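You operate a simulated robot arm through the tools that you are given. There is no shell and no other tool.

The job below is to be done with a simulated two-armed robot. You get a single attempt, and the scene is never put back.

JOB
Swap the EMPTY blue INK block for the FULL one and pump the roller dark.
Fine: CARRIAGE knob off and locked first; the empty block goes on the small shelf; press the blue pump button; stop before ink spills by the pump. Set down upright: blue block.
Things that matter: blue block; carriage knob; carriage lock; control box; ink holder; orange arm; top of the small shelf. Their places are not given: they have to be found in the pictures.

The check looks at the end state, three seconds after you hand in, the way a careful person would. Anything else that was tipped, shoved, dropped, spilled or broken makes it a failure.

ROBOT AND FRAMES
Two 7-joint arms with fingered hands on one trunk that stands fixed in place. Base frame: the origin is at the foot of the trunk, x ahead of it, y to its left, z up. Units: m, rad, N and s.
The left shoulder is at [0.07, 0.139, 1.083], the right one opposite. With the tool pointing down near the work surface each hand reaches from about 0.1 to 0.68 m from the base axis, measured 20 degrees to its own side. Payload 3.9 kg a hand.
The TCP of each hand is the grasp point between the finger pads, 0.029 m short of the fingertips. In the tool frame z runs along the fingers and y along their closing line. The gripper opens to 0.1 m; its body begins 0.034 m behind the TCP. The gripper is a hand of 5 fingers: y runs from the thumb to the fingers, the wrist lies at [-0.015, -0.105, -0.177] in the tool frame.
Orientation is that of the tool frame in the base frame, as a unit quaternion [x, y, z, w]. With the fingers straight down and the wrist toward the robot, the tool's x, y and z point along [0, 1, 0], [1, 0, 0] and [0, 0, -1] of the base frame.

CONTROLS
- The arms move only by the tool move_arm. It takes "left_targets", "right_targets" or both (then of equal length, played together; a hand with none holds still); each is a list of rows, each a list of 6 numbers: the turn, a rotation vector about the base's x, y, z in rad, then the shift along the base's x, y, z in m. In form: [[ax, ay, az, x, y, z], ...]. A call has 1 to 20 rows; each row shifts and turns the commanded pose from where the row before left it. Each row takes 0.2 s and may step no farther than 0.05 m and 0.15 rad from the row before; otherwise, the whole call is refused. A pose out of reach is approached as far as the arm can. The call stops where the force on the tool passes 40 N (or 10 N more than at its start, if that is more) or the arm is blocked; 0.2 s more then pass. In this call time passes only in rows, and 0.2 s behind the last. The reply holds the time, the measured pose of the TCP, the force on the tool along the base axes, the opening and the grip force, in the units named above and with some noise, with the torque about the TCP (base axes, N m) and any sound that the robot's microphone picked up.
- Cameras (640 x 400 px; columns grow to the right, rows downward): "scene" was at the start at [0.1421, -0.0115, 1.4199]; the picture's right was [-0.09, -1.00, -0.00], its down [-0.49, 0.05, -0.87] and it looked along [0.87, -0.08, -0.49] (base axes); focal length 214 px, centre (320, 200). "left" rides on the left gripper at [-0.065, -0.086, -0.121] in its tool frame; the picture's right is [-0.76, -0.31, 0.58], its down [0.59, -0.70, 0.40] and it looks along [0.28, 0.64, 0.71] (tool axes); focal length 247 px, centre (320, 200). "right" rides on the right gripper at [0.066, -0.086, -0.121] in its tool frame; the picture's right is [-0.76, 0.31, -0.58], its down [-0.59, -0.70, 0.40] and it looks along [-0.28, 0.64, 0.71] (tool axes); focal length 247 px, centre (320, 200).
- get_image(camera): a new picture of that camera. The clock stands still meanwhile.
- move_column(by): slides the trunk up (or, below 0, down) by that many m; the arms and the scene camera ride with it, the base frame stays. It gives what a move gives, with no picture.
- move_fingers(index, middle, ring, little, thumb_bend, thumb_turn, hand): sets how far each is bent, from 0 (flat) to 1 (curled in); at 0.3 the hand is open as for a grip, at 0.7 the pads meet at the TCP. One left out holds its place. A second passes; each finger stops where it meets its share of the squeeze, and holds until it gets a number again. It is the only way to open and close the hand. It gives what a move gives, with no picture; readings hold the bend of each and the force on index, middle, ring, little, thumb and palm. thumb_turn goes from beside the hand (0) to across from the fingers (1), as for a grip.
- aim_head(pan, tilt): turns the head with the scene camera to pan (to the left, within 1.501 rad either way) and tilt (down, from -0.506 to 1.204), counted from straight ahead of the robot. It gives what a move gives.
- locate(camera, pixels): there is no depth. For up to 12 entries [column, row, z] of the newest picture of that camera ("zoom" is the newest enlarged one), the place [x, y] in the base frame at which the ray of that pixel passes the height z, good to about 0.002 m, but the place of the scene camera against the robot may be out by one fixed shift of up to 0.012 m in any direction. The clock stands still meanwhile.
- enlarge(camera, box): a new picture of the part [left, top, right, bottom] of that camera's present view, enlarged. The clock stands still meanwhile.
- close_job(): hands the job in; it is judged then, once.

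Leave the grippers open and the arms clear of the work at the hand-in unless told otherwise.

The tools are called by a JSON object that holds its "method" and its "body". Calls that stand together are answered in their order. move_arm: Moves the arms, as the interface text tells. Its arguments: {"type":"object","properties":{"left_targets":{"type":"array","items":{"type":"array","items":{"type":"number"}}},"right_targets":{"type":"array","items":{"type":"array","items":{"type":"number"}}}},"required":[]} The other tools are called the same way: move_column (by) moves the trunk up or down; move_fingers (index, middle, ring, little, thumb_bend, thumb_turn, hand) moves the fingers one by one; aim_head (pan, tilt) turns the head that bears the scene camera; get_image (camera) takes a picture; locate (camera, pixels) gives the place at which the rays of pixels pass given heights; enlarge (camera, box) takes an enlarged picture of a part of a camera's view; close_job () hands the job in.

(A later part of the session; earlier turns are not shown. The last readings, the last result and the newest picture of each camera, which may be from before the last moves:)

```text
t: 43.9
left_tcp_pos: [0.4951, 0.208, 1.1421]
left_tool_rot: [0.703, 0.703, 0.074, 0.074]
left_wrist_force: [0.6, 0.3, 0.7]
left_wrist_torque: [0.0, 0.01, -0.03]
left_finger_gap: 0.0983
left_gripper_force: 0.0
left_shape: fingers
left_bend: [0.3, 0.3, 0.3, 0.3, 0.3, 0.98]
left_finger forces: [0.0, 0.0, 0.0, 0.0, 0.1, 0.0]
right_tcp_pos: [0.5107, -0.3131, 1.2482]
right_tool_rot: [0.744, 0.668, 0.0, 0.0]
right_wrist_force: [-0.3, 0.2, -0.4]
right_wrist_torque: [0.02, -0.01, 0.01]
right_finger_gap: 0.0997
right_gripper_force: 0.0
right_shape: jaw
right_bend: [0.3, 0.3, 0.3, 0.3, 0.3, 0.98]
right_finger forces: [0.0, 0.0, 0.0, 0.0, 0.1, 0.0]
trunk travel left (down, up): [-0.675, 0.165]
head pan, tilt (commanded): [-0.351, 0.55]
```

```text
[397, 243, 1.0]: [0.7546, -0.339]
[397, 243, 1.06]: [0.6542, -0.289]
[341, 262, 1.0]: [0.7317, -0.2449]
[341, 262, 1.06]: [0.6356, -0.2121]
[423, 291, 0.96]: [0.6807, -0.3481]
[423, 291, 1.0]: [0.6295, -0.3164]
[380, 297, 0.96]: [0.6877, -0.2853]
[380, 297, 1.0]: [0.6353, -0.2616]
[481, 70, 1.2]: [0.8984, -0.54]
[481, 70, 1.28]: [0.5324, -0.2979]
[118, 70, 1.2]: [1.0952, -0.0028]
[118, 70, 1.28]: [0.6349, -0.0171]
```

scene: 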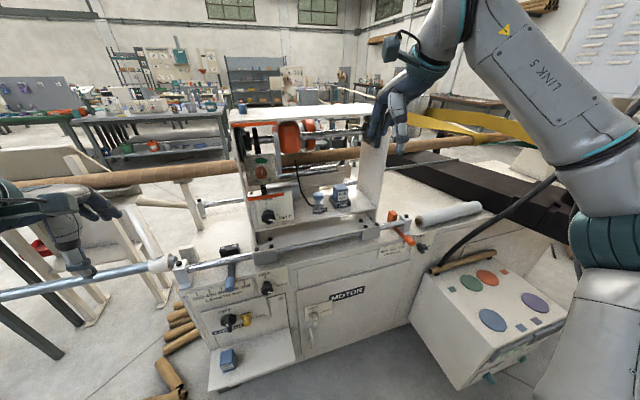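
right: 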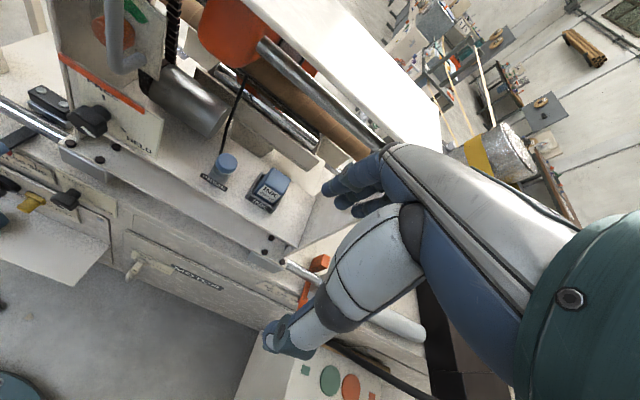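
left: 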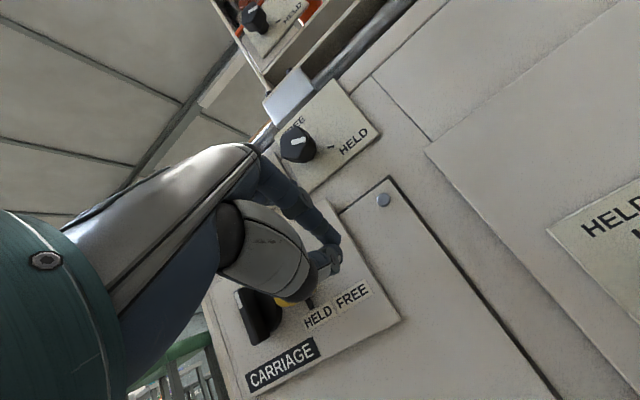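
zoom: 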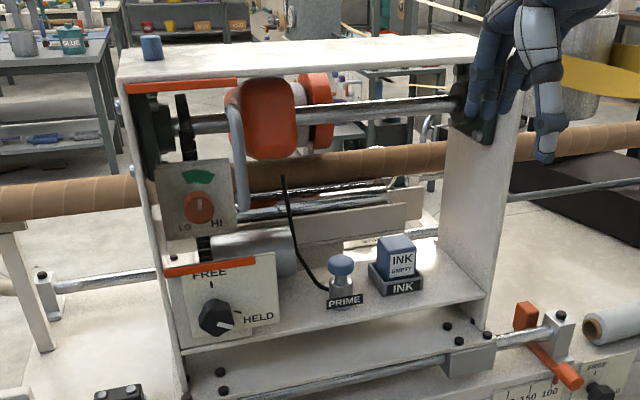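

Block top centre is about (0.696, −0.310, 1.035), pump button top (0.674, −0.225, 1.036). I lower the right hand in front of the opening (x≈0.48) to look inside at what's behind the block.

{"method": "move_arm", "body": {"right_targets": [[0, 0, 0.1, -0.02, 0, -0.04], [0, 0, 0, -0.02, 0, -0.04], [0, 0, 0, 0, 0, -0.04], [0, 0, 0, 0, 0, -0.03]]}}

{"method": "get_image", "body": {"camera": "right"}}

{"method": "enlarge", "body": {"camera": "scene", "box": [280, 120, 400, 220]}}

```text
t: 44.9
left_tcp_pos: [0.497, 0.2076, 1.1426]
left_tool_rot: [0.703, 0.704, 0.073, 0.073]
left_wrist_force: [0.0, -0.6, 0.2]
left_wrist_torque: [0.04, 0.0, 0.01]
left_finger_gap: 0.0983
left_gripper_force: 0.1
left_shape: fingers
left_bend: [0.3, 0.3, 0.3, 0.3, 0.3, 0.98]
left_finger forces: [0.0, 0.0, 0.1, 0.0, 0.0, 0.0]
right_tcp_pos: [0.4702, -0.3153, 1.0973]
right_tool_rot: [0.709, 0.705, 0.001, 0.001]
right_wrist_force: [-0.3, 0.2, 0.6]
right_wrist_torque: [-0.01, 0.02, 0.03]
right_finger_gap: 0.0997
right_gripper_force: 0.1
right_shape: jaw
right_bend: [0.3, 0.3, 0.3, 0.3, 0.3, 0.98]
right_finger forces: [0.1, 0.1, 0.1, 0.1, 0.1, 0.1]
trunk travel left (down, up): [-0.675, 0.165]
head pan, tilt (commanded): [-0.351, 0.55]
```

```text
taken
```

right: 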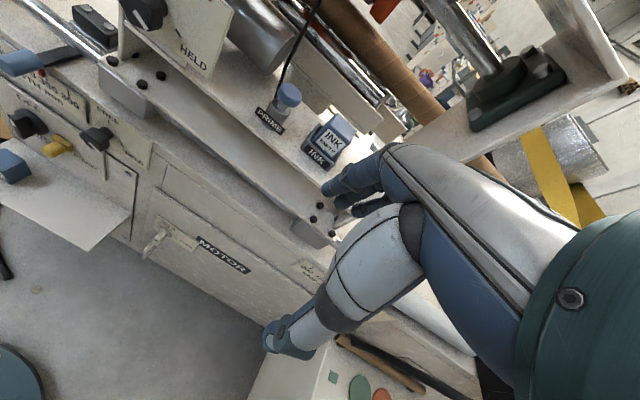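

```text
4.00 times, centred on (340, 170) of scene
```

zoom: 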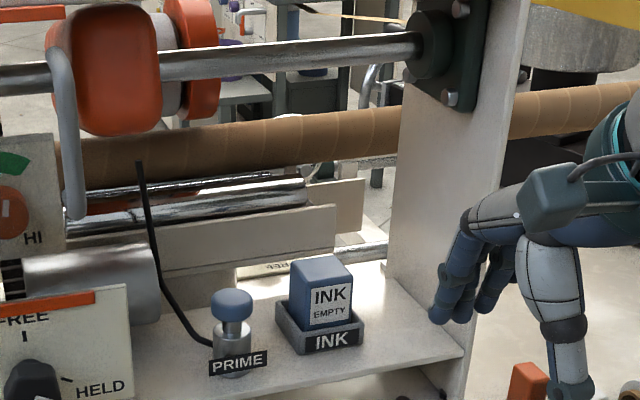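

I enlarge the right-camera view around the block and trough to triangulate clearances.

{"method": "enlarge", "body": {"camera": "right", "box": [230, 40, 470, 190]}}

{"method": "locate", "body": {"camera": "zoom", "pixels": [[335, 207, 1.0], [335, 207, 1.1]]}}

```text
2.67 times, centred on (350, 115) of right
```

zoom: 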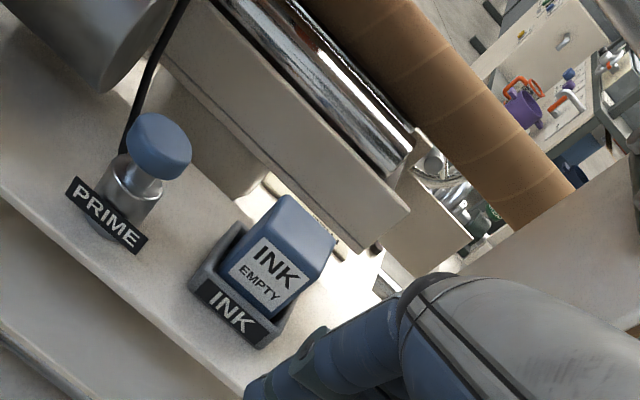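

```text
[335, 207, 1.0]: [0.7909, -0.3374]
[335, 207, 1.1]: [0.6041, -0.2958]
```

{"method": "locate", "body": {"camera": "right", "pixels": [[365, 133.7, 1.0], [365, 133.7, 1.1], [383.7, 117.6, 1.0], [383.7, 117.6, 1.1], [341, 115, 1.03], [358, 129, 1.03], [353, 140, 1.03], [313, 129, 1.0], [330, 147, 0.985], [303, 140, 0.985]]}}

{"method": "locate", "body": {"camera": "scene", "pixels": [[343.75, 180.75, 1.0], [343.75, 180.75, 1.1], [343.75, 171.25, 1.0], [343.75, 171.25, 1.1], [365, 132, 1.1], [365, 132, 1.25]]}}

```text
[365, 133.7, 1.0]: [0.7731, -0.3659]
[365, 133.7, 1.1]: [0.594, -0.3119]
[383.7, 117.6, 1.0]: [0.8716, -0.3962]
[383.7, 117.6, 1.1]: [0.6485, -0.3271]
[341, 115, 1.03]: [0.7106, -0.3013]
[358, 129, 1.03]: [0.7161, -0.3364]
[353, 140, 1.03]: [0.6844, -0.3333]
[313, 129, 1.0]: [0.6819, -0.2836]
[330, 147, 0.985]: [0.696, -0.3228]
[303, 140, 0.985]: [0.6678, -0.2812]
```

```text
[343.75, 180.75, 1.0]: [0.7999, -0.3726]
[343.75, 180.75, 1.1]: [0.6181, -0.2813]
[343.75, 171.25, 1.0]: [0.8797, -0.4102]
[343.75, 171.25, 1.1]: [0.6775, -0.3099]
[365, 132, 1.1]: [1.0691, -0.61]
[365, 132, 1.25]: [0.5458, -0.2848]
```

{"method": "enlarge", "body": {"camera": "right", "box": [285, 95, 381, 155]}}

```text
6.67 times, centred on (333, 125) of right
```

zoom: 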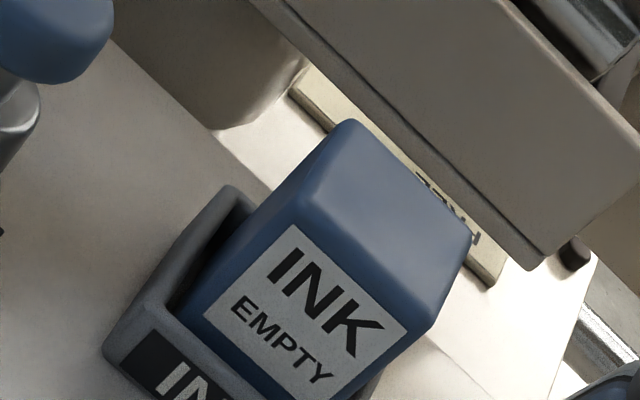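

{"method": "locate", "body": {"camera": "zoom", "pixels": [[350, 122, 1.035], [295, 200, 1.035], [473, 238, 1.035], [432, 325, 1.035], [350, 122, 1.03], [432, 325, 1.03], [235, 190, 1.0], [105, 350, 0.985], [535, 268, 1.02], [285, 5, 1.02]]}}

```text
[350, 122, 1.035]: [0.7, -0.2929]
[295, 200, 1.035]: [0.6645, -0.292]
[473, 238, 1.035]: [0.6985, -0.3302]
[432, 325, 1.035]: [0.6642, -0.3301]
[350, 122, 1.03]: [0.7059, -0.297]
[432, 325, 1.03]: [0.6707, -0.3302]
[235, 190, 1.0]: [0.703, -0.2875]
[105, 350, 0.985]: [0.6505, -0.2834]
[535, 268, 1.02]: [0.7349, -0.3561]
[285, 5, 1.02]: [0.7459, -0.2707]
```

Using only the wrist camera (the scene camera is offset), the block top comes out at about (0.718, −0.318, 1.013), with the trough well behind it (x≈0.85) and the right upright at y≈−0.426. I raise the trunk 0.1 m for reach and bring the right hand to (0.56, −0.318, 1.09) for another look.

{"method": "move_column", "body": {"by": 0.1}}

{"method": "move_arm", "body": {"right_targets": [[0, 0, 0, 0.02, -0.001, -0.04], [0, 0, 0, 0.03, -0.001, -0.03], [0, 0, 0, 0.04, 0, -0.02]]}}

{"method": "get_image", "body": {"camera": "right"}}

{"method": "get_image", "body": {"camera": "scene"}}

```text
t: 46.2
left_tcp_pos: [0.4957, 0.208, 1.2423]
left_tool_rot: [0.704, 0.703, 0.074, 0.072]
left_wrist_force: [-0.1, 0.0, 0.0]
left_wrist_torque: [0.05, -0.01, -0.01]
left_finger_gap: 0.0986
left_gripper_force: 0.1
left_shape: fingers
left_bend: [0.3, 0.3, 0.3, 0.3, 0.3, 0.98]
left_finger forces: [0.0, 0.0, 0.0, 0.0, 0.0, 0.0]
right_tcp_pos: [0.4711, -0.3141, 1.1973]
right_tool_rot: [0.71, 0.704, 0.001, 0.0]
right_wrist_force: [1.4, 0.1, -0.3]
right_wrist_torque: [-0.02, -0.02, -0.01]
right_finger_gap: 0.0998
right_gripper_force: 0.0
right_shape: jaw
right_bend: [0.3, 0.3, 0.3, 0.3, 0.3, 0.98]
right_finger forces: [0.0, 0.1, 0.0, 0.0, 0.0, 0.0]
trunk travel left (down, up): [-0.775, 0.065]
head pan, tilt (commanded): [-0.351, 0.55]
```

```text
t: 47.0
left_tcp_pos: [0.4968, 0.2085, 1.2415]
left_tool_rot: [0.704, 0.703, 0.072, 0.073]
left_wrist_force: [0.8, -0.2, -0.1]
left_wrist_torque: [-0.03, 0.02, -0.01]
left_finger_gap: 0.0985
left_gripper_force: 0.2
left_shape: fingers
left_bend: [0.3, 0.3, 0.3, 0.3, 0.3, 0.98]
left_finger forces: [0.0, 0.0, 0.1, 0.0, 0.1, 0.1]
right_tcp_pos: [0.5623, -0.3151, 1.1074]
right_tool_rot: [0.71, 0.704, 0.0, 0.001]
right_wrist_force: [0.6, 0.6, -0.9]
right_wrist_torque: [0.0, -0.02, 0.02]
right_finger_gap: 0.0998
right_gripper_force: 0.0
right_shape: jaw
right_bend: [0.3, 0.3, 0.3, 0.3, 0.3, 0.98]
right_finger forces: [0.0, 0.0, 0.0, 0.0, 0.0, 0.1]
trunk travel left (down, up): [-0.775, 0.065]
head pan, tilt (commanded): [-0.351, 0.55]
```

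```text
taken
```

right: 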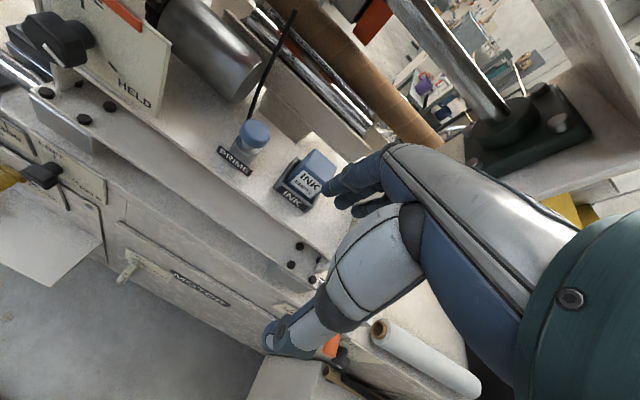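

```text
taken
```

scene: 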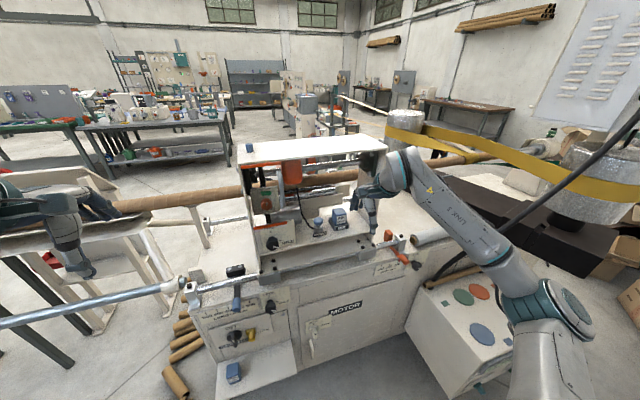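

{"method": "enlarge", "body": {"camera": "right", "box": [220, 110, 348, 220]}}

```text
3.64 times, centred on (284, 165) of right
```

zoom: 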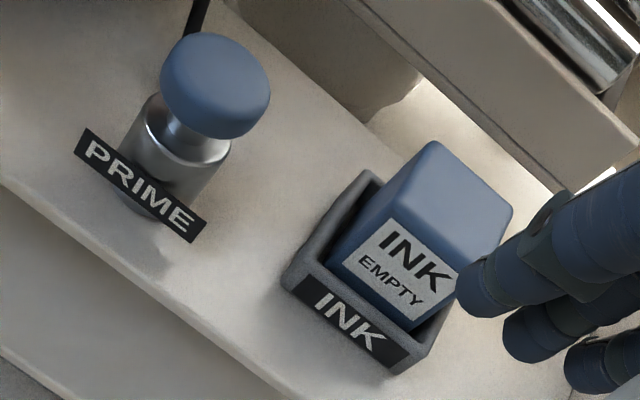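

Refined: block top centre ≈ (0.713, −0.317, 1.016); button top ≈ (0.696, −0.226, 1.011); top plate front edge ≈ x 0.656, z 1.25. To pass under the plate I enter with the right hand pitched about 25° forward.

{"method": "move_arm", "body": {"right_targets": [[0, -0.145, 0, 0.03, 0, -0.01], [0, -0.145, 0, 0.03, 0, -0.01], [0, -0.145, 0, 0.03, 0, -0.005]]}}

{"method": "get_image", "body": {"camera": "right"}}

{"method": "enlarge", "body": {"camera": "scene", "box": [220, 120, 440, 280]}}

```text
t: 47.8
left_tcp_pos: [0.4928, 0.2074, 1.2426]
left_tool_rot: [0.704, 0.702, 0.075, 0.074]
left_wrist_force: [0.7, -1.4, 0.6]
left_wrist_torque: [-0.05, 0.01, 0.02]
left_finger_gap: 0.0982
left_gripper_force: 0.1
left_shape: fingers
left_bend: [0.3, 0.3, 0.3, 0.3, 0.3, 0.98]
left_finger forces: [0.0, 0.0, 0.0, 0.0, 0.1, 0.0]
right_tcp_pos: [0.6969, -0.3466, 1.125]
right_tool_rot: [0.694, 0.698, 0.128, 0.12]
right_wrist_force: [-31.6, 4.4, -20.8]
right_wrist_torque: [-0.09, -1.15, -0.12]
right_finger_gap: 0.0997
right_gripper_force: 0.0
right_shape: jaw
right_bend: [0.3, 0.39, 0.3, 0.3, 0.3, 0.98]
right_finger forces: [0.1, 36.5, 0.0, 0.0, 0.0, 0.1]
right hand out of reach, approached as far as the arm can: row 1, 2, 3
trunk travel left (down, up): [-0.775, 0.065]
head pan, tilt (commanded): [-0.351, 0.55]
stopped in row 3 (right hand): the force on the tool passed its limit at 84 N (the readings are from after the stop); the commanded pose is now the measured one
```

```text
taken
```

right: 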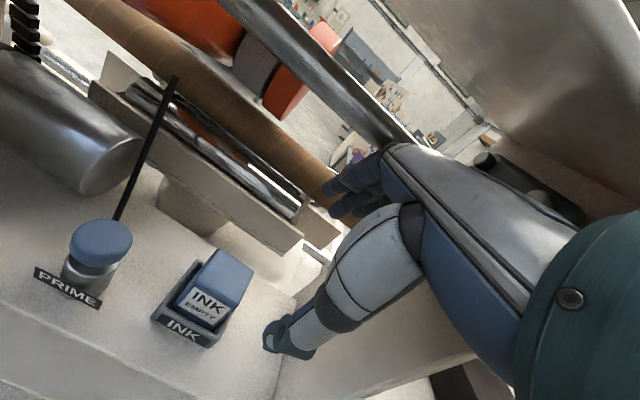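

```text
2.50 times, centred on (330, 200) of scene
```

zoom: 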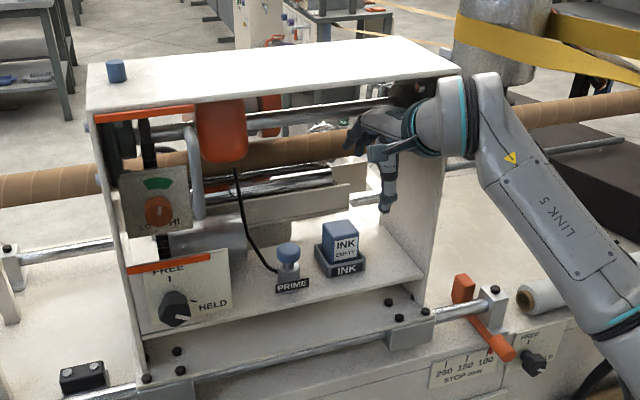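

The reach solver drifted the hand up and right, and the middle finger pressed something (36 N) before stopping. I look at what it touches before retreating.

{"method": "enlarge", "body": {"camera": "right", "box": [280, 80, 480, 240]}}

{"method": "enlarge", "body": {"camera": "scene", "box": [330, 130, 430, 210]}}

```text
2.50 times, centred on (380, 160) of right
```

zoom: 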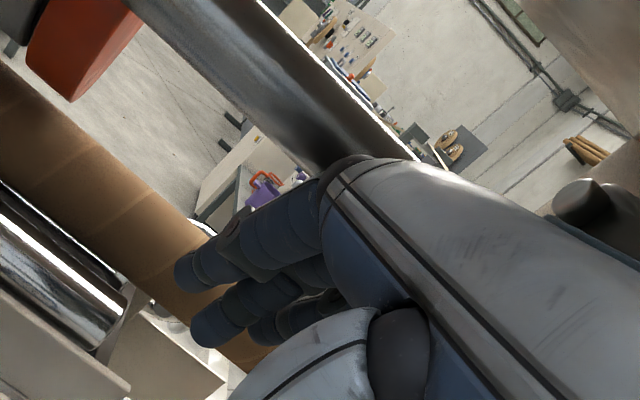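

```text
5.00 times, centred on (380, 170) of scene
```

zoom: 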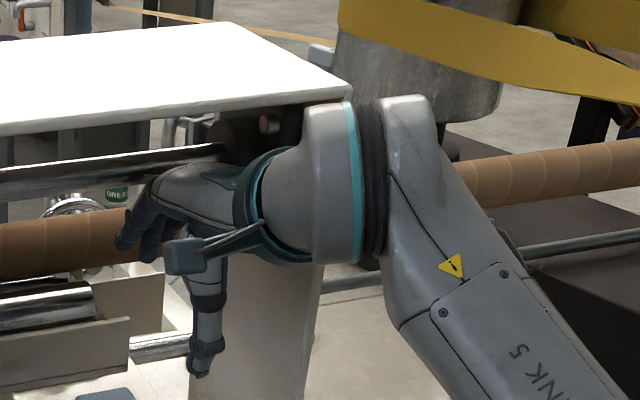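

The middle finger base touches the fixed steel shaft. I retreat straight back out of the opening and undo the pitch.

{"method": "move_arm", "body": {"right_targets": [[0, 0, 0, -0.015, 0, -0.008], [0, 0, 0, -0.03, 0.005, -0.005], [0, 0.1, 0, -0.035, 0.01, 0.0], [0, 0.12, 0, -0.035, 0.01, 0.0], [0, 0.13, 0, -0.035, 0.005, 0.0]]}}

{"method": "get_image", "body": {"camera": "right"}}

{"method": "get_image", "body": {"camera": "scene"}}

```text
t: 49.0
left_tcp_pos: [0.4945, 0.2095, 1.2427]
left_tool_rot: [0.703, 0.704, 0.073, 0.075]
left_wrist_force: [0.6, 0.2, -1.1]
left_wrist_torque: [0.01, 0.0, -0.01]
left_finger_gap: 0.0987
left_gripper_force: 0.0
left_shape: fingers
left_bend: [0.3, 0.3, 0.3, 0.3, 0.3, 0.98]
left_finger forces: [0.1, 0.1, 0.0, 0.0, 0.0, 0.1]
right_tcp_pos: [0.5728, -0.3335, 1.1314]
right_tool_rot: [0.705, 0.709, 0.007, 0.001]
right_wrist_force: [-0.2, -0.1, -0.5]
right_wrist_torque: [0.03, -0.02, 0.01]
right_finger_gap: 0.0999
right_gripper_force: 0.0
right_shape: jaw
right_bend: [0.3, 0.3, 0.3, 0.3, 0.3, 0.98]
right_finger forces: [0.0, 0.0, 0.0, 0.0, 0.0, 0.1]
right hand out of reach, approached as far as the arm can: row 1, 2
trunk travel left (down, up): [-0.775, 0.065]
head pan, tilt (commanded): [-0.351, 0.55]
```

```text
taken
```

right: 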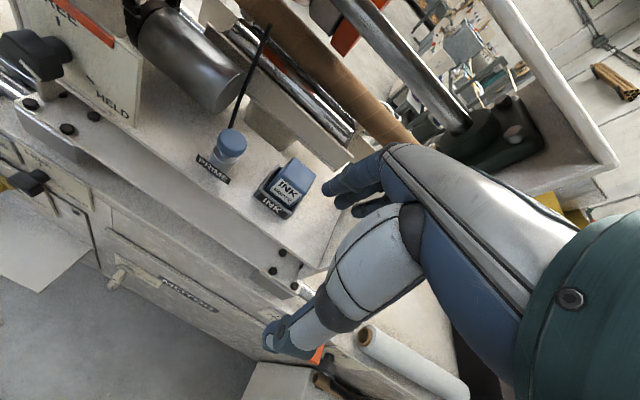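

```text
taken
```

scene: 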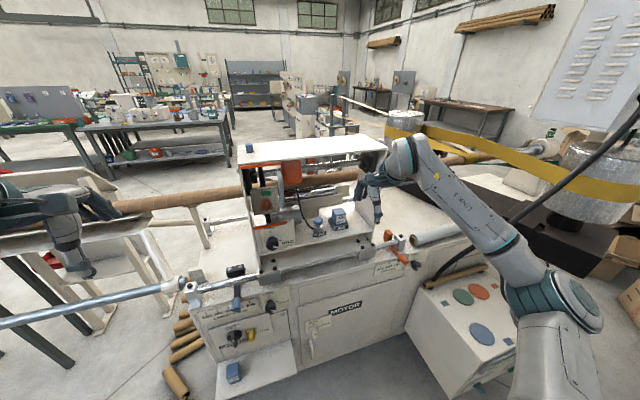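

Safely out at (0.573, −0.334, 1.131), nothing disturbed. I move back to x≈0.50 and test, in free space, which pitch the right arm can take here.

{"method": "move_arm", "body": {"right_targets": [[0, 0, 0, -0.04, 0.01, -0.01], [0, 0, 0, -0.03, 0.01, -0.01]]}}

{"method": "move_column", "body": {"by": 0.06}}

{"method": "move_arm", "body": {"right_targets": [[0, -0.1, 0, 0, 0, -0.02], [0, -0.1, 0, 0, 0, -0.02], [0, -0.1, 0, 0, 0, -0.02]]}}

```text
t: 49.6
left_tcp_pos: [0.4963, 0.2101, 1.2406]
left_tool_rot: [0.703, 0.704, 0.072, 0.074]
left_wrist_force: [-1.3, -0.6, 0.5]
left_wrist_torque: [-0.06, -0.02, 0.01]
left_finger_gap: 0.0986
left_gripper_force: 0.0
left_shape: fingers
left_bend: [0.3, 0.3, 0.3, 0.3, 0.3, 0.98]
left_finger forces: [0.0, 0.0, 0.0, 0.0, 0.0, 0.0]
right_tcp_pos: [0.519, -0.32, 1.1319]
right_tool_rot: [0.704, 0.711, 0.003, 0.0]
right_wrist_force: [-0.2, 0.3, -0.5]
right_wrist_torque: [-0.01, 0.0, 0.01]
right_finger_gap: 0.0997
right_gripper_force: 0.0
right_shape: jaw
right_bend: [0.3, 0.3, 0.3, 0.3, 0.3, 0.98]
right_finger forces: [0.0, 0.1, 0.0, 0.0, 0.0, 0.0]
right hand out of reach, approached as far as the arm can: row 2
trunk travel left (down, up): [-0.775, 0.065]
head pan, tilt (commanded): [-0.351, 0.55]
```

```text
t: 50.6
left_tcp_pos: [0.4948, 0.2101, 1.3016]
left_tool_rot: [0.703, 0.704, 0.074, 0.073]
left_wrist_force: [-0.4, 0.1, 0.2]
left_wrist_torque: [-0.02, 0.0, 0.0]
left_finger_gap: 0.0988
left_gripper_force: 0.0
left_shape: fingers
left_bend: [0.3, 0.3, 0.3, 0.3, 0.3, 0.98]
left_finger forces: [0.1, 0.0, 0.1, 0.1, 0.1, 0.0]
right_tcp_pos: [0.5182, -0.3206, 1.191]
right_tool_rot: [0.704, 0.71, 0.003, 0.001]
right_wrist_force: [0.2, -0.2, 0.0]
right_wrist_torque: [0.01, 0.01, 0.01]
right_finger_gap: 0.0999
right_gripper_force: 0.1
right_shape: jaw
right_bend: [0.3, 0.3, 0.3, 0.3, 0.3, 0.98]
right_finger forces: [0.0, 0.1, 0.0, 0.0, 0.0, 0.1]
trunk travel left (down, up): [-0.835, 0.005]
head pan, tilt (commanded): [-0.351, 0.55]
```

```text
t: 51.4
left_tcp_pos: [0.4935, 0.2097, 1.3025]
left_tool_rot: [0.703, 0.703, 0.074, 0.074]
left_wrist_force: [0.1, 0.1, 0.7]
left_wrist_torque: [-0.01, 0.02, -0.01]
left_finger_gap: 0.0983
left_gripper_force: 0.0
left_shape: fingers
left_bend: [0.3, 0.3, 0.3, 0.3, 0.3, 0.98]
left_finger forces: [0.0, 0.0, 0.1, 0.0, 0.1, 0.0]
right_tcp_pos: [0.5975, -0.3725, 1.2264]
right_tool_rot: [0.692, 0.708, 0.102, 0.103]
right_wrist_force: [-6.1, 1.2, -2.4]
right_wrist_torque: [-0.02, 0.03, 0.02]
right_finger_gap: 0.0993
right_gripper_force: 0.0
right_shape: jaw
right_bend: [0.3, 0.35, 0.3, 0.3, 0.3, 0.98]
right_finger forces: [0.1, 6.0, 0.0, 0.0, 0.0, 0.0]
right hand out of reach, approached as far as the arm can: row 1, 2, 3
trunk travel left (down, up): [-0.835, 0.005]
head pan, tilt (commanded): [-0.351, 0.55]
```

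Pitch is limited when the wrist is above the shoulder; the hand drifted up and lightly touched the plate edge (6 N). I pull back and unpitch, then go lower before pitching again.

{"method": "move_arm", "body": {"right_targets": [[0, 0.0, 0, -0.03, 0.01, -0.01], [0, 0.1, 0, -0.035, 0.01, 0.0], [0, 0.1, 0, -0.03, 0.015, 0.0], [0, 0.1, 0, 0, 0.015, -0.03], [0, 0, 0, 0, 0, -0.045], [0, 0, 0, 0, 0, -0.045], [0, 0, 0, 0, 0, -0.045]]}}

{"method": "get_image", "body": {"camera": "scene"}}

```text
t: 53.0
left_tcp_pos: [0.4977, 0.2078, 1.3013]
left_tool_rot: [0.703, 0.704, 0.072, 0.072]
left_wrist_force: [0.5, 0.0, -0.8]
left_wrist_torque: [-0.01, 0.03, -0.02]
left_finger_gap: 0.0983
left_gripper_force: 0.1
left_shape: fingers
left_bend: [0.3, 0.3, 0.3, 0.3, 0.3, 0.98]
left_finger forces: [0.1, 0.1, 0.0, 0.0, 0.1, 0.0]
right_tcp_pos: [0.5682, -0.3656, 1.1098]
right_tool_rot: [0.702, 0.712, 0.0, -0.003]
right_wrist_force: [-0.1, 0.4, -0.2]
right_wrist_torque: [0.0, 0.0, 0.02]
right_finger_gap: 0.0998
right_gripper_force: 0.0
right_shape: jaw
right_bend: [0.3, 0.3, 0.3, 0.3, 0.3, 0.98]
right_finger forces: [0.1, 0.0, 0.0, 0.0, 0.1, 0.0]
right hand out of reach, approached as far as the arm can: row 1, 5, 6, 7
trunk travel left (down, up): [-0.835, 0.005]
head pan, tilt (commanded): [-0.351, 0.55]
```

```text
taken
```

scene: 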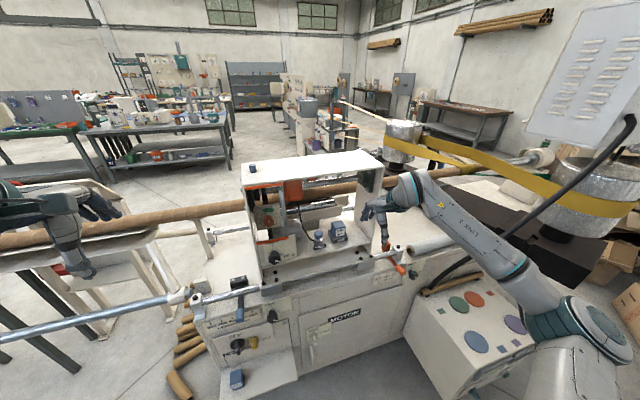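

Trend so far: the lower the shoulder relative to the hand, the more pitch is possible. I raise and pull back the right hand, then lower the trunk 0.25 m and test again.

{"method": "move_arm", "body": {"right_targets": [[0, 0, 0, -0.02, 0.01, 0.04], [0, 0, 0, -0.02, 0.015, 0.04], [0, 0, 0, -0.02, 0.015, 0.04], [0, 0, 0, -0.01, 0.01, 0.04]]}}

{"method": "move_column", "body": {"by": -0.25}}

{"method": "get_image", "body": {"camera": "scene"}}

```text
t: 54.0
left_tcp_pos: [0.4951, 0.2103, 1.3011]
left_tool_rot: [0.703, 0.703, 0.073, 0.074]
left_wrist_force: [-0.3, -1.1, -0.2]
left_wrist_torque: [-0.02, 0.0, 0.02]
left_finger_gap: 0.0984
left_gripper_force: 0.2
left_shape: fingers
left_bend: [0.3, 0.3, 0.3, 0.3, 0.3, 0.98]
left_finger forces: [0.1, 0.0, 0.1, 0.0, 0.0, 0.0]
right_tcp_pos: [0.4994, -0.3137, 1.2704]
right_tool_rot: [0.705, 0.71, 0.003, 0.0]
right_wrist_force: [0.1, -0.4, 0.1]
right_wrist_torque: [-0.01, 0.02, -0.02]
right_finger_gap: 0.0998
right_gripper_force: 0.1
right_shape: jaw
right_bend: [0.3, 0.3, 0.3, 0.3, 0.3, 0.98]
right_finger forces: [0.1, 0.0, 0.1, 0.1, 0.0, 0.0]
trunk travel left (down, up): [-0.835, 0.005]
head pan, tilt (commanded): [-0.351, 0.55]
```

```text
t: 56.6
left_tcp_pos: [0.4961, 0.2094, 1.0521]
left_tool_rot: [0.704, 0.703, 0.072, 0.073]
left_wrist_force: [0.3, 0.4, 0.1]
left_wrist_torque: [-0.01, 0.01, 0.04]
left_finger_gap: 0.0982
left_gripper_force: 0.0
left_shape: fingers
left_bend: [0.3, 0.3, 0.3, 0.3, 0.3, 0.98]
left_finger forces: [0.0, 0.1, 0.0, 0.0, 0.0, 0.0]
right_tcp_pos: [0.5006, -0.3149, 1.0189]
right_tool_rot: [0.704, 0.71, 0.003, 0.0]
right_wrist_force: [-0.2, -0.1, 0.5]
right_wrist_torque: [0.01, 0.0, 0.01]
right_finger_gap: 0.1
right_gripper_force: 0.1
right_shape: jaw
right_bend: [0.3, 0.3, 0.3, 0.3, 0.3, 0.98]
right_finger forces: [0.0, 0.0, 0.0, 0.0, 0.0, 0.0]
trunk travel left (down, up): [-0.585, 0.255]
head pan, tilt (commanded): [-0.351, 0.55]
```

```text
taken
```

scene: 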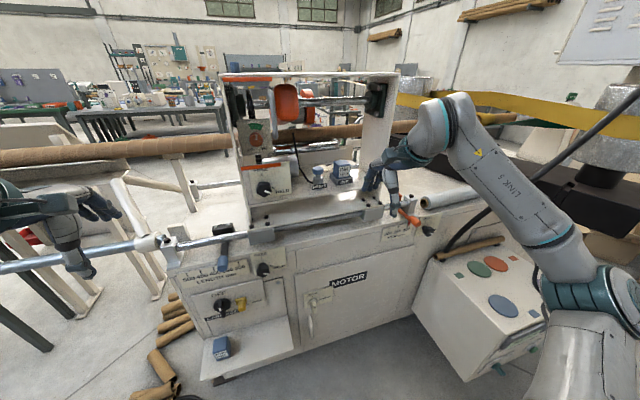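

Now test: raise the hand to z≈1.10 and pitch forward 0.3 rad at x≈0.50–0.53.

{"method": "move_arm", "body": {"right_targets": [[0, 0, 0, 0, 0, 0.04], [0, 0, 0, 0, 0, 0.04], [0, -0.1, 0, 0, 0, 0], [0, -0.1, 0, 0, 0, 0], [0, -0.1, 0, 0, 0, 0]]}}

```text
t: 57.8
left_tcp_pos: [0.4964, 0.207, 1.0519]
left_tool_rot: [0.703, 0.704, 0.073, 0.072]
left_wrist_force: [0.4, -0.1, 0.8]
left_wrist_torque: [0.02, 0.01, -0.01]
left_finger_gap: 0.0985
left_gripper_force: 0.0
left_shape: fingers
left_bend: [0.3, 0.3, 0.3, 0.3, 0.3, 0.98]
left_finger forces: [0.0, 0.0, 0.0, 0.0, 0.0, 0.0]
right_tcp_pos: [0.4992, -0.3142, 1.0981]
right_tool_rot: [0.696, 0.702, 0.108, 0.106]
right_wrist_force: [0.1, -0.2, 0.8]
right_wrist_torque: [0.01, -0.04, 0.01]
right_finger_gap: 0.1
right_gripper_force: 0.0
right_shape: jaw
right_bend: [0.3, 0.3, 0.3, 0.3, 0.3, 0.98]
right_finger forces: [0.1, 0.0, 0.0, 0.0, 0.0, 0.0]
trunk travel left (down, up): [-0.585, 0.255]
head pan, tilt (commanded): [-0.351, 0.55]
```

It works with the lower shoulder. Now pitch to about 25° and go forward to x≈0.60, z≈1.08, y≈−0.318.

{"method": "move_arm", "body": {"right_targets": [[0, -0.13, 0, 0.03, -0.001, -0.006], [0, 0, 0, 0.035, -0.001, -0.006], [0, 0, 0, 0.035, -0.001, -0.006]]}}

{"method": "get_image", "body": {"camera": "right"}}

{"method": "enlarge", "body": {"camera": "scene", "box": [200, 60, 460, 240]}}

```text
t: 58.6
left_tcp_pos: [0.497, 0.2086, 1.0519]
left_tool_rot: [0.704, 0.703, 0.073, 0.072]
left_wrist_force: [0.2, -0.3, 0.1]
left_wrist_torque: [-0.02, 0.02, -0.01]
left_finger_gap: 0.0984
left_gripper_force: 0.1
left_shape: fingers
left_bend: [0.3, 0.3, 0.3, 0.3, 0.3, 0.98]
left_finger forces: [0.1, 0.0, 0.1, 0.0, 0.0, 0.0]
right_tcp_pos: [0.606, -0.3215, 1.0926]
right_tool_rot: [0.687, 0.694, 0.153, 0.152]
right_wrist_force: [-0.5, 0.0, -0.2]
right_wrist_torque: [0.01, -0.01, 0.0]
right_finger_gap: 0.1001
right_gripper_force: 0.0
right_shape: jaw
right_bend: [0.3, 0.3, 0.3, 0.3, 0.3, 0.98]
right_finger forces: [0.0, 0.0, 0.1, 0.0, 0.0, 0.0]
right hand out of reach, approached as far as the arm can: row 1
trunk travel left (down, up): [-0.585, 0.255]
head pan, tilt (commanded): [-0.351, 0.55]
```

```text
taken
```

right: 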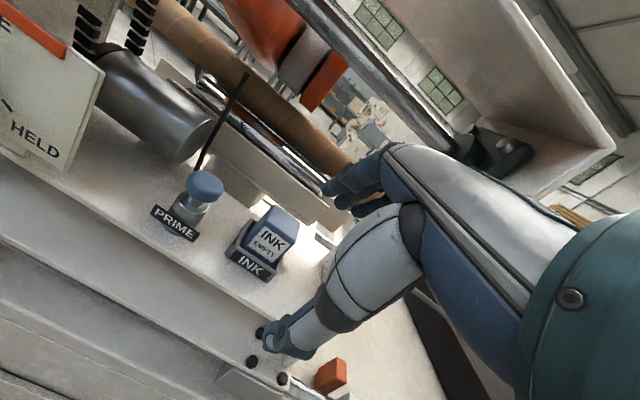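

```text
2.22 times, centred on (330, 150) of scene
```

zoom: 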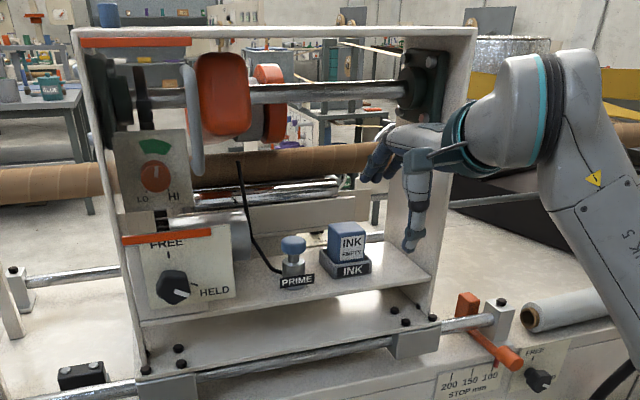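

Reached (0.606, −0.3215, 1.093) at 25° pitch; wrist stays in front of the plate. Next go in over the block: x→0.713, z→1.065, y→−0.317.

{"method": "move_arm", "body": {"right_targets": [[0, 0, 0, 0.036, 0.0015, -0.01], [0, 0, 0, 0.036, 0.0015, -0.01], [0, 0, 0, 0.035, 0.0015, -0.008]]}}

{"method": "get_image", "body": {"camera": "right"}}

{"method": "enlarge", "body": {"camera": "scene", "box": [260, 60, 440, 200]}}

```text
t: 59.4
left_tcp_pos: [0.4963, 0.2091, 1.0508]
left_tool_rot: [0.704, 0.703, 0.072, 0.073]
left_wrist_force: [-0.5, -0.4, -0.7]
left_wrist_torque: [-0.02, -0.01, 0.01]
left_finger_gap: 0.0984
left_gripper_force: 0.0
left_shape: fingers
left_bend: [0.3, 0.3, 0.3, 0.3, 0.3, 0.98]
left_finger forces: [0.1, 0.1, 0.0, 0.1, 0.0, 0.0]
right_tcp_pos: [0.7146, -0.3161, 1.067]
right_tool_rot: [0.688, 0.693, 0.153, 0.152]
right_wrist_force: [0.1, 0.0, -0.4]
right_wrist_torque: [0.01, 0.0, 0.04]
right_finger_gap: 0.0999
right_gripper_force: 0.2
right_shape: jaw
right_bend: [0.3, 0.3, 0.3, 0.3, 0.3, 0.98]
right_finger forces: [0.0, 0.1, 0.1, 0.0, 0.1, 0.1]
trunk travel left (down, up): [-0.585, 0.255]
head pan, tilt (commanded): [-0.351, 0.55]
```

```text
taken
```

right: 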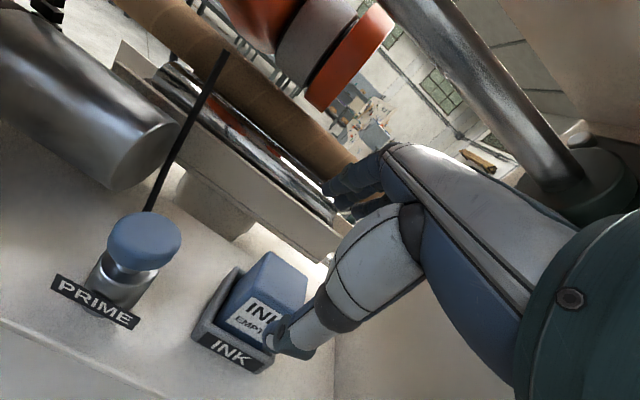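

```text
2.86 times, centred on (350, 130) of scene
```

zoom: 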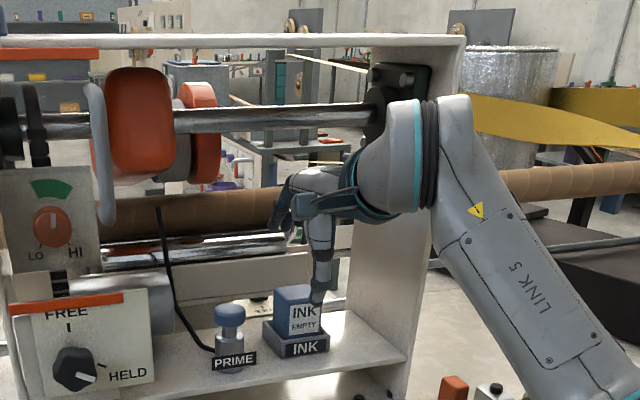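

{"method": "enlarge", "body": {"camera": "right", "box": [180, 230, 340, 380]}}

```text
2.67 times, centred on (260, 305) of right
```

zoom: 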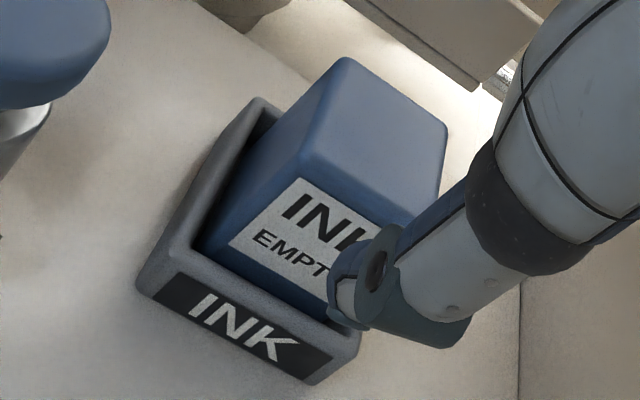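

The block top centre projects to (0.716, −0.317): the hand is centred over it. Now I reduce the pitch to about 8° and lower to z≈1.03, thumb in front and fingers behind the block.

{"method": "move_arm", "body": {"right_targets": [[0, 0.15, 0, 0.001, -0.0005, -0.012], [0, 0.15, 0, 0, 0, -0.013], [0, 0, 0, 0, 0, -0.01]]}}

{"method": "get_image", "body": {"camera": "right"}}

{"method": "enlarge", "body": {"camera": "scene", "box": [300, 90, 400, 200]}}

```text
t: 60.2
left_tcp_pos: [0.4961, 0.2078, 1.0525]
left_tool_rot: [0.703, 0.704, 0.073, 0.072]
left_wrist_force: [-0.5, 0.2, 0.3]
left_wrist_torque: [0.04, 0.0, -0.06]
left_finger_gap: 0.0985
left_gripper_force: 0.0
left_shape: fingers
left_bend: [0.3, 0.3, 0.3, 0.3, 0.3, 0.98]
left_finger forces: [0.0, 0.0, 0.1, 0.0, 0.0, 0.0]
right_tcp_pos: [0.7137, -0.3177, 1.0324]
right_tool_rot: [0.703, 0.708, 0.048, 0.045]
right_wrist_force: [-0.2, -0.1, -0.8]
right_wrist_torque: [0.01, -0.02, -0.01]
right_finger_gap: 0.1
right_gripper_force: 0.2
right_shape: jaw
right_bend: [0.3, 0.3, 0.3, 0.3, 0.3, 0.98]
right_finger forces: [0.0, 0.1, 0.0, 0.0, 0.0, 0.0]
trunk travel left (down, up): [-0.585, 0.255]
head pan, tilt (commanded): [-0.351, 0.55]
```

```text
taken
```

right: 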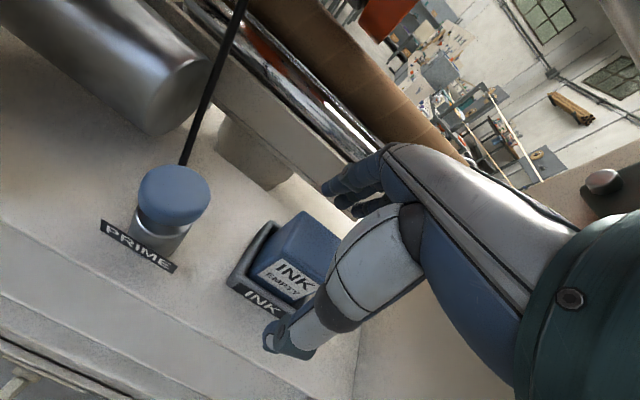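

```text
3.64 times, centred on (350, 145) of scene
```

zoom: 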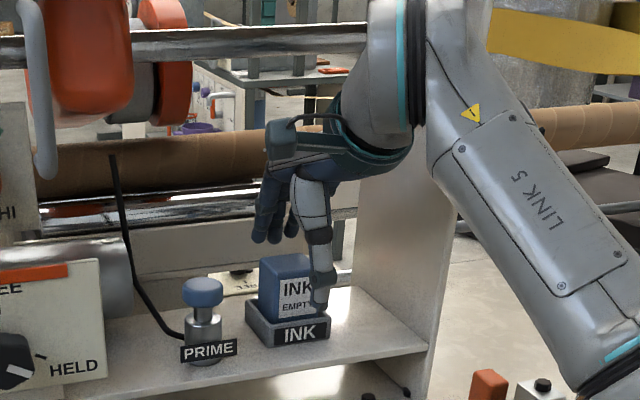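

Positions agree. I lower 9 mm more and close all fingers on the block.

{"method": "move_arm", "body": {"right_targets": [[0, 0, 0, 0.002, 0.0005, -0.009]]}}

{"method": "move_fingers", "body": {"hand": "right", "index": 0.62, "middle": 0.62, "ring": 0.62, "little": 0.45, "thumb_bend": 0.62}}

{"method": "get_image", "body": {"camera": "right"}}

{"method": "enlarge", "body": {"camera": "scene", "box": [300, 90, 400, 200]}}

```text
t: 60.6
left_tcp_pos: [0.4968, 0.2098, 1.0514]
left_tool_rot: [0.703, 0.703, 0.073, 0.073]
left_wrist_force: [-0.6, -0.2, -0.5]
left_wrist_torque: [0.02, 0.02, -0.02]
left_finger_gap: 0.0985
left_gripper_force: 0.0
left_shape: fingers
left_bend: [0.3, 0.3, 0.3, 0.3, 0.3, 0.98]
left_finger forces: [0.0, 0.0, 0.0, 0.0, 0.1, 0.0]
right_tcp_pos: [0.7145, -0.3179, 1.0223]
right_tool_rot: [0.703, 0.708, 0.049, 0.045]
right_wrist_force: [-0.2, 0.1, 0.7]
right_wrist_torque: [0.02, -0.02, 0.01]
right_finger_gap: 0.1
right_gripper_force: 0.1
right_shape: jaw
right_bend: [0.3, 0.3, 0.3, 0.3, 0.3, 0.98]
right_finger forces: [0.0, 0.1, 0.0, 0.0, 0.1, 0.0]
trunk travel left (down, up): [-0.585, 0.255]
head pan, tilt (commanded): [-0.351, 0.55]
```

```text
t: 61.6
left_tcp_pos: [0.4965, 0.2094, 1.0522]
left_tool_rot: [0.704, 0.703, 0.072, 0.073]
left_wrist_force: [0.7, 0.1, -0.8]
left_wrist_torque: [0.0, -0.01, 0.0]
left_finger_gap: 0.0986
left_gripper_force: 0.1
left_shape: fingers
left_bend: [0.3, 0.3, 0.3, 0.3, 0.3, 0.98]
left_finger forces: [0.0, 0.0, 0.1, 0.1, 0.0, 0.0]
right_tcp_pos: [0.7158, -0.3163, 1.0234]
right_tool_rot: [0.703, 0.708, 0.049, 0.047]
right_wrist_force: [8.7, -1.8, 9.8]
right_wrist_torque: [-0.05, -0.23, 0.1]
right_finger_gap: 0.0403
right_gripper_force: 11.7
right_shape: fingers
right_bend: [0.56, 0.58, 0.58, 0.45, 0.56, 0.97]
right_finger forces: [8.3, 4.3, 3.6, 0.0, 6.5, 0.0]
trunk travel left (down, up): [-0.585, 0.255]
head pan, tilt (commanded): [-0.351, 0.55]
```

```text
taken
```

right: 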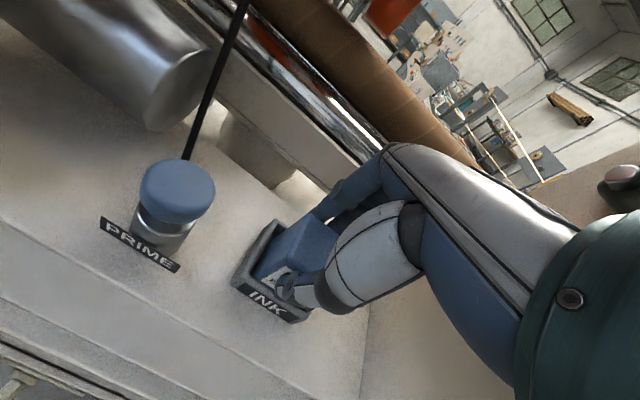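

```text
3.64 times, centred on (350, 145) of scene
```

zoom: 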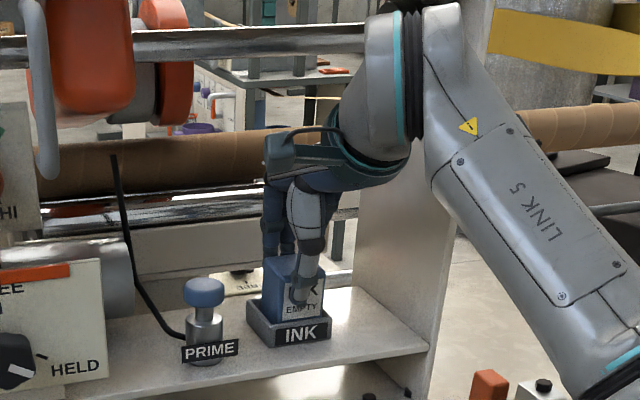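

The block is gripped (gap 40 mm). I firm the grip slightly, then lift a little to test.

{"method": "move_fingers", "body": {"hand": "right", "index": 0.7, "middle": 0.7, "ring": 0.7, "thumb_bend": 0.7}}

{"method": "move_arm", "body": {"right_targets": [[0, 0, 0, 0, 0, 0.01], [0, 0, 0, 0, 0, 0.01]]}}

{"method": "get_image", "body": {"camera": "right"}}

{"method": "enlarge", "body": {"camera": "scene", "box": [300, 90, 400, 200]}}

```text
t: 62.6
left_tcp_pos: [0.4946, 0.2089, 1.0519]
left_tool_rot: [0.703, 0.704, 0.072, 0.074]
left_wrist_force: [0.1, 0.5, 0.3]
left_wrist_torque: [-0.01, -0.01, 0.01]
left_finger_gap: 0.0986
left_gripper_force: 0.1
left_shape: fingers
left_bend: [0.3, 0.3, 0.3, 0.3, 0.3, 0.98]
left_finger forces: [0.1, 0.1, 0.1, 0.1, 0.1, 0.0]
right_tcp_pos: [0.7157, -0.317, 1.0238]
right_tool_rot: [0.702, 0.709, 0.05, 0.048]
right_wrist_force: [15.5, -4.0, 17.4]
right_wrist_torque: [-0.12, -0.46, 0.18]
right_finger_gap: 0.039
right_gripper_force: 21.1
right_shape: fingers
right_bend: [0.57, 0.6, 0.61, 0.45, 0.59, 0.97]
right_finger forces: [13.4, 9.3, 7.8, 0.1, 12.4, 0.1]
trunk travel left (down, up): [-0.585, 0.255]
head pan, tilt (commanded): [-0.351, 0.55]
```

```text
t: 63.2
left_tcp_pos: [0.4955, 0.2095, 1.0517]
left_tool_rot: [0.704, 0.703, 0.073, 0.073]
left_wrist_force: [-0.4, 0.2, -0.4]
left_wrist_torque: [0.03, 0.03, 0.0]
left_finger_gap: 0.0984
left_gripper_force: 0.0
left_shape: fingers
left_bend: [0.3, 0.3, 0.3, 0.3, 0.3, 0.98]
left_finger forces: [0.1, 0.0, 0.0, 0.1, 0.0, 0.0]
right_tcp_pos: [0.716, -0.3162, 1.041]
right_tool_rot: [0.703, 0.708, 0.047, 0.045]
right_wrist_force: [3.5, 0.0, -1.5]
right_wrist_torque: [-0.01, -0.28, 0.11]
right_finger_gap: 0.0382
right_gripper_force: 16.8
right_shape: fingers
right_bend: [0.59, 0.62, 0.66, 0.45, 0.59, 0.96]
right_finger forces: [8.0, 7.1, 4.5, 0.0, 13.4, 0.1]
trunk travel left (down, up): [-0.585, 0.255]
head pan, tilt (commanded): [-0.351, 0.55]
```

```text
taken
```

right: 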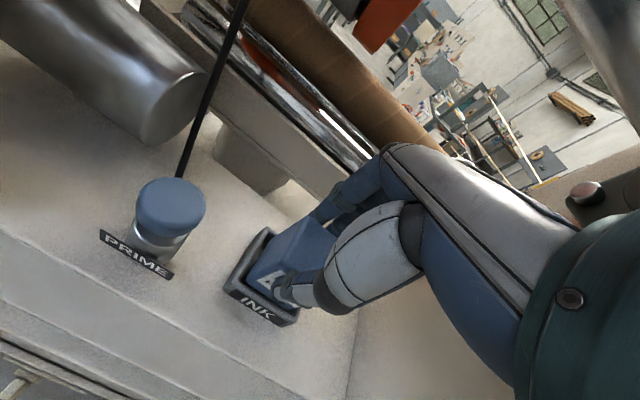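

```text
3.64 times, centred on (350, 145) of scene
```

zoom: 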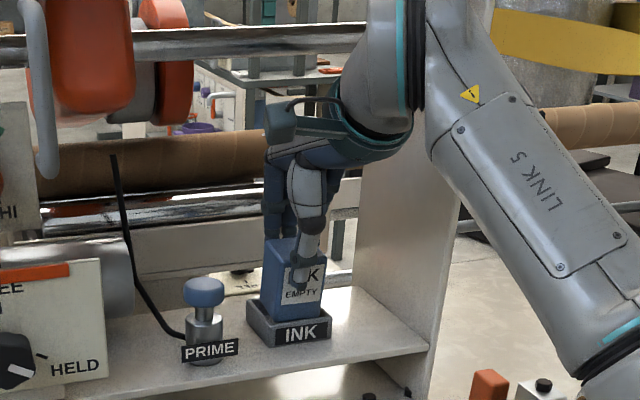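

The block is coming up with the hand. I lift 3 cm more, then draw it straight out of the carriage.

{"method": "move_arm", "body": {"right_targets": [[0, 0, 0, 0, 0, 0.01], [0, 0, 0, 0, 0, 0.01], [0, 0, 0, 0, 0, 0.012]]}}

{"method": "get_image", "body": {"camera": "right"}}

{"method": "enlarge", "body": {"camera": "scene", "box": [300, 90, 400, 200]}}

```text
t: 64.0
left_tcp_pos: [0.4942, 0.209, 1.0516]
left_tool_rot: [0.704, 0.703, 0.073, 0.074]
left_wrist_force: [-0.6, -0.2, 0.6]
left_wrist_torque: [-0.02, -0.02, 0.0]
left_finger_gap: 0.0984
left_gripper_force: 0.0
left_shape: fingers
left_bend: [0.3, 0.3, 0.3, 0.3, 0.3, 0.98]
left_finger forces: [0.1, 0.0, 0.0, 0.0, 0.0, 0.0]
right_tcp_pos: [0.7148, -0.3171, 1.0763]
right_tool_rot: [0.702, 0.709, 0.049, 0.047]
right_wrist_force: [-0.1, 0.4, -1.4]
right_wrist_torque: [0.0, 0.02, 0.0]
right_finger_gap: 0.0388
right_gripper_force: 16.8
right_shape: fingers
right_bend: [0.59, 0.63, 0.68, 0.45, 0.59, 0.95]
right_finger forces: [7.2, 6.1, 4.6, 0.1, 14.2, 0.0]
trunk travel left (down, up): [-0.585, 0.255]
head pan, tilt (commanded): [-0.351, 0.55]
```

```text
taken
```

right: 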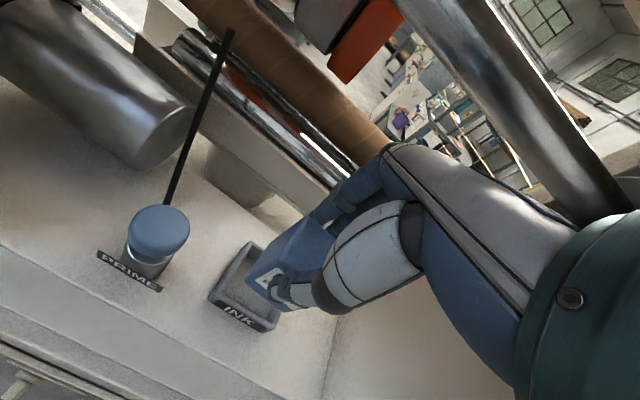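

```text
3.64 times, centred on (350, 145) of scene
```

zoom: 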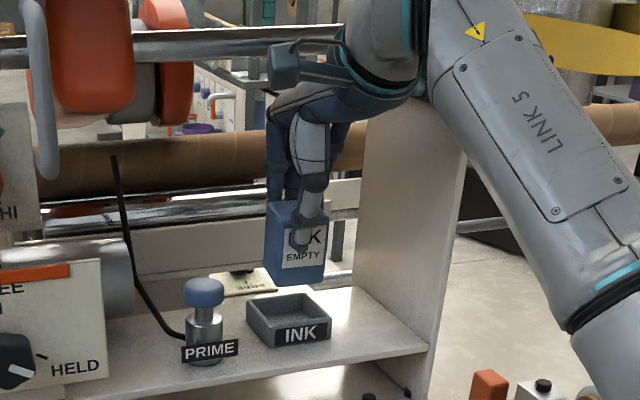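

The EMPTY block is out of the tray and held. Now I draw it straight back out of the carriage to x≈0.50.

{"method": "move_arm", "body": {"right_targets": [[0, 0, 0, -0.04, 0, 0.0], [0, 0, 0, -0.045, 0, 0.0], [0, 0, 0, -0.045, 0, 0.0], [0, 0, 0, -0.045, 0, 0.0], [0, 0, 0, -0.035, 0, 0.0]]}}

{"method": "get_image", "body": {"camera": "right"}}

{"method": "get_image", "body": {"camera": "scene"}}

```text
t: 65.2
left_tcp_pos: [0.4945, 0.2088, 1.0533]
left_tool_rot: [0.703, 0.704, 0.073, 0.073]
left_wrist_force: [0.2, 0.0, 0.9]
left_wrist_torque: [-0.01, 0.02, 0.02]
left_finger_gap: 0.0985
left_gripper_force: 0.0
left_shape: fingers
left_bend: [0.3, 0.3, 0.3, 0.3, 0.3, 0.98]
left_finger forces: [0.0, 0.0, 0.0, 0.1, 0.0, 0.0]
right_tcp_pos: [0.506, -0.3172, 1.0735]
right_tool_rot: [0.703, 0.709, 0.049, 0.046]
right_wrist_force: [-0.2, 0.2, -0.6]
right_wrist_torque: [0.01, -0.03, -0.03]
right_finger_gap: 0.0384
right_gripper_force: 16.0
right_shape: fingers
right_bend: [0.59, 0.63, 0.68, 0.45, 0.59, 0.95]
right_finger forces: [7.1, 6.0, 4.7, 0.0, 14.1, 0.1]
trunk travel left (down, up): [-0.585, 0.255]
head pan, tilt (commanded): [-0.351, 0.55]
```

```text
taken
```

right: 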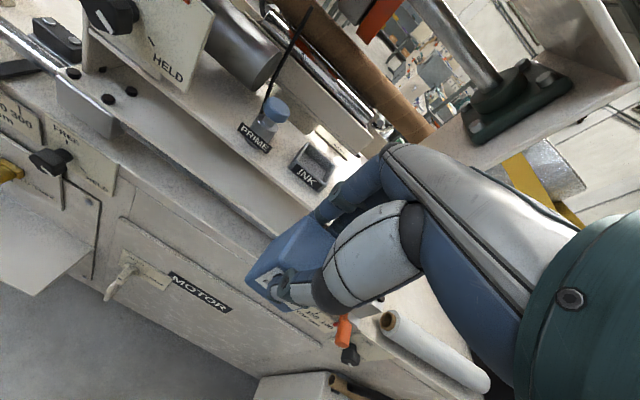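

```text
taken
```

scene: 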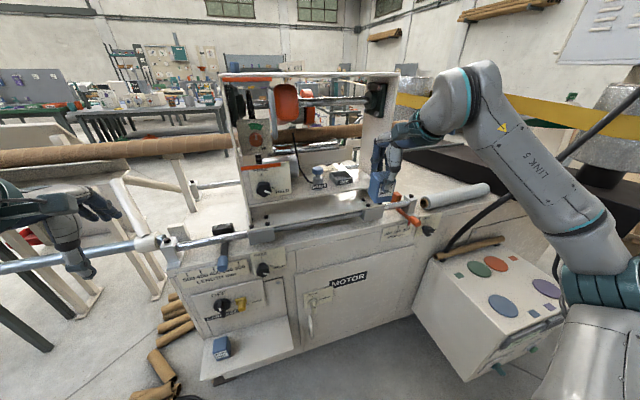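

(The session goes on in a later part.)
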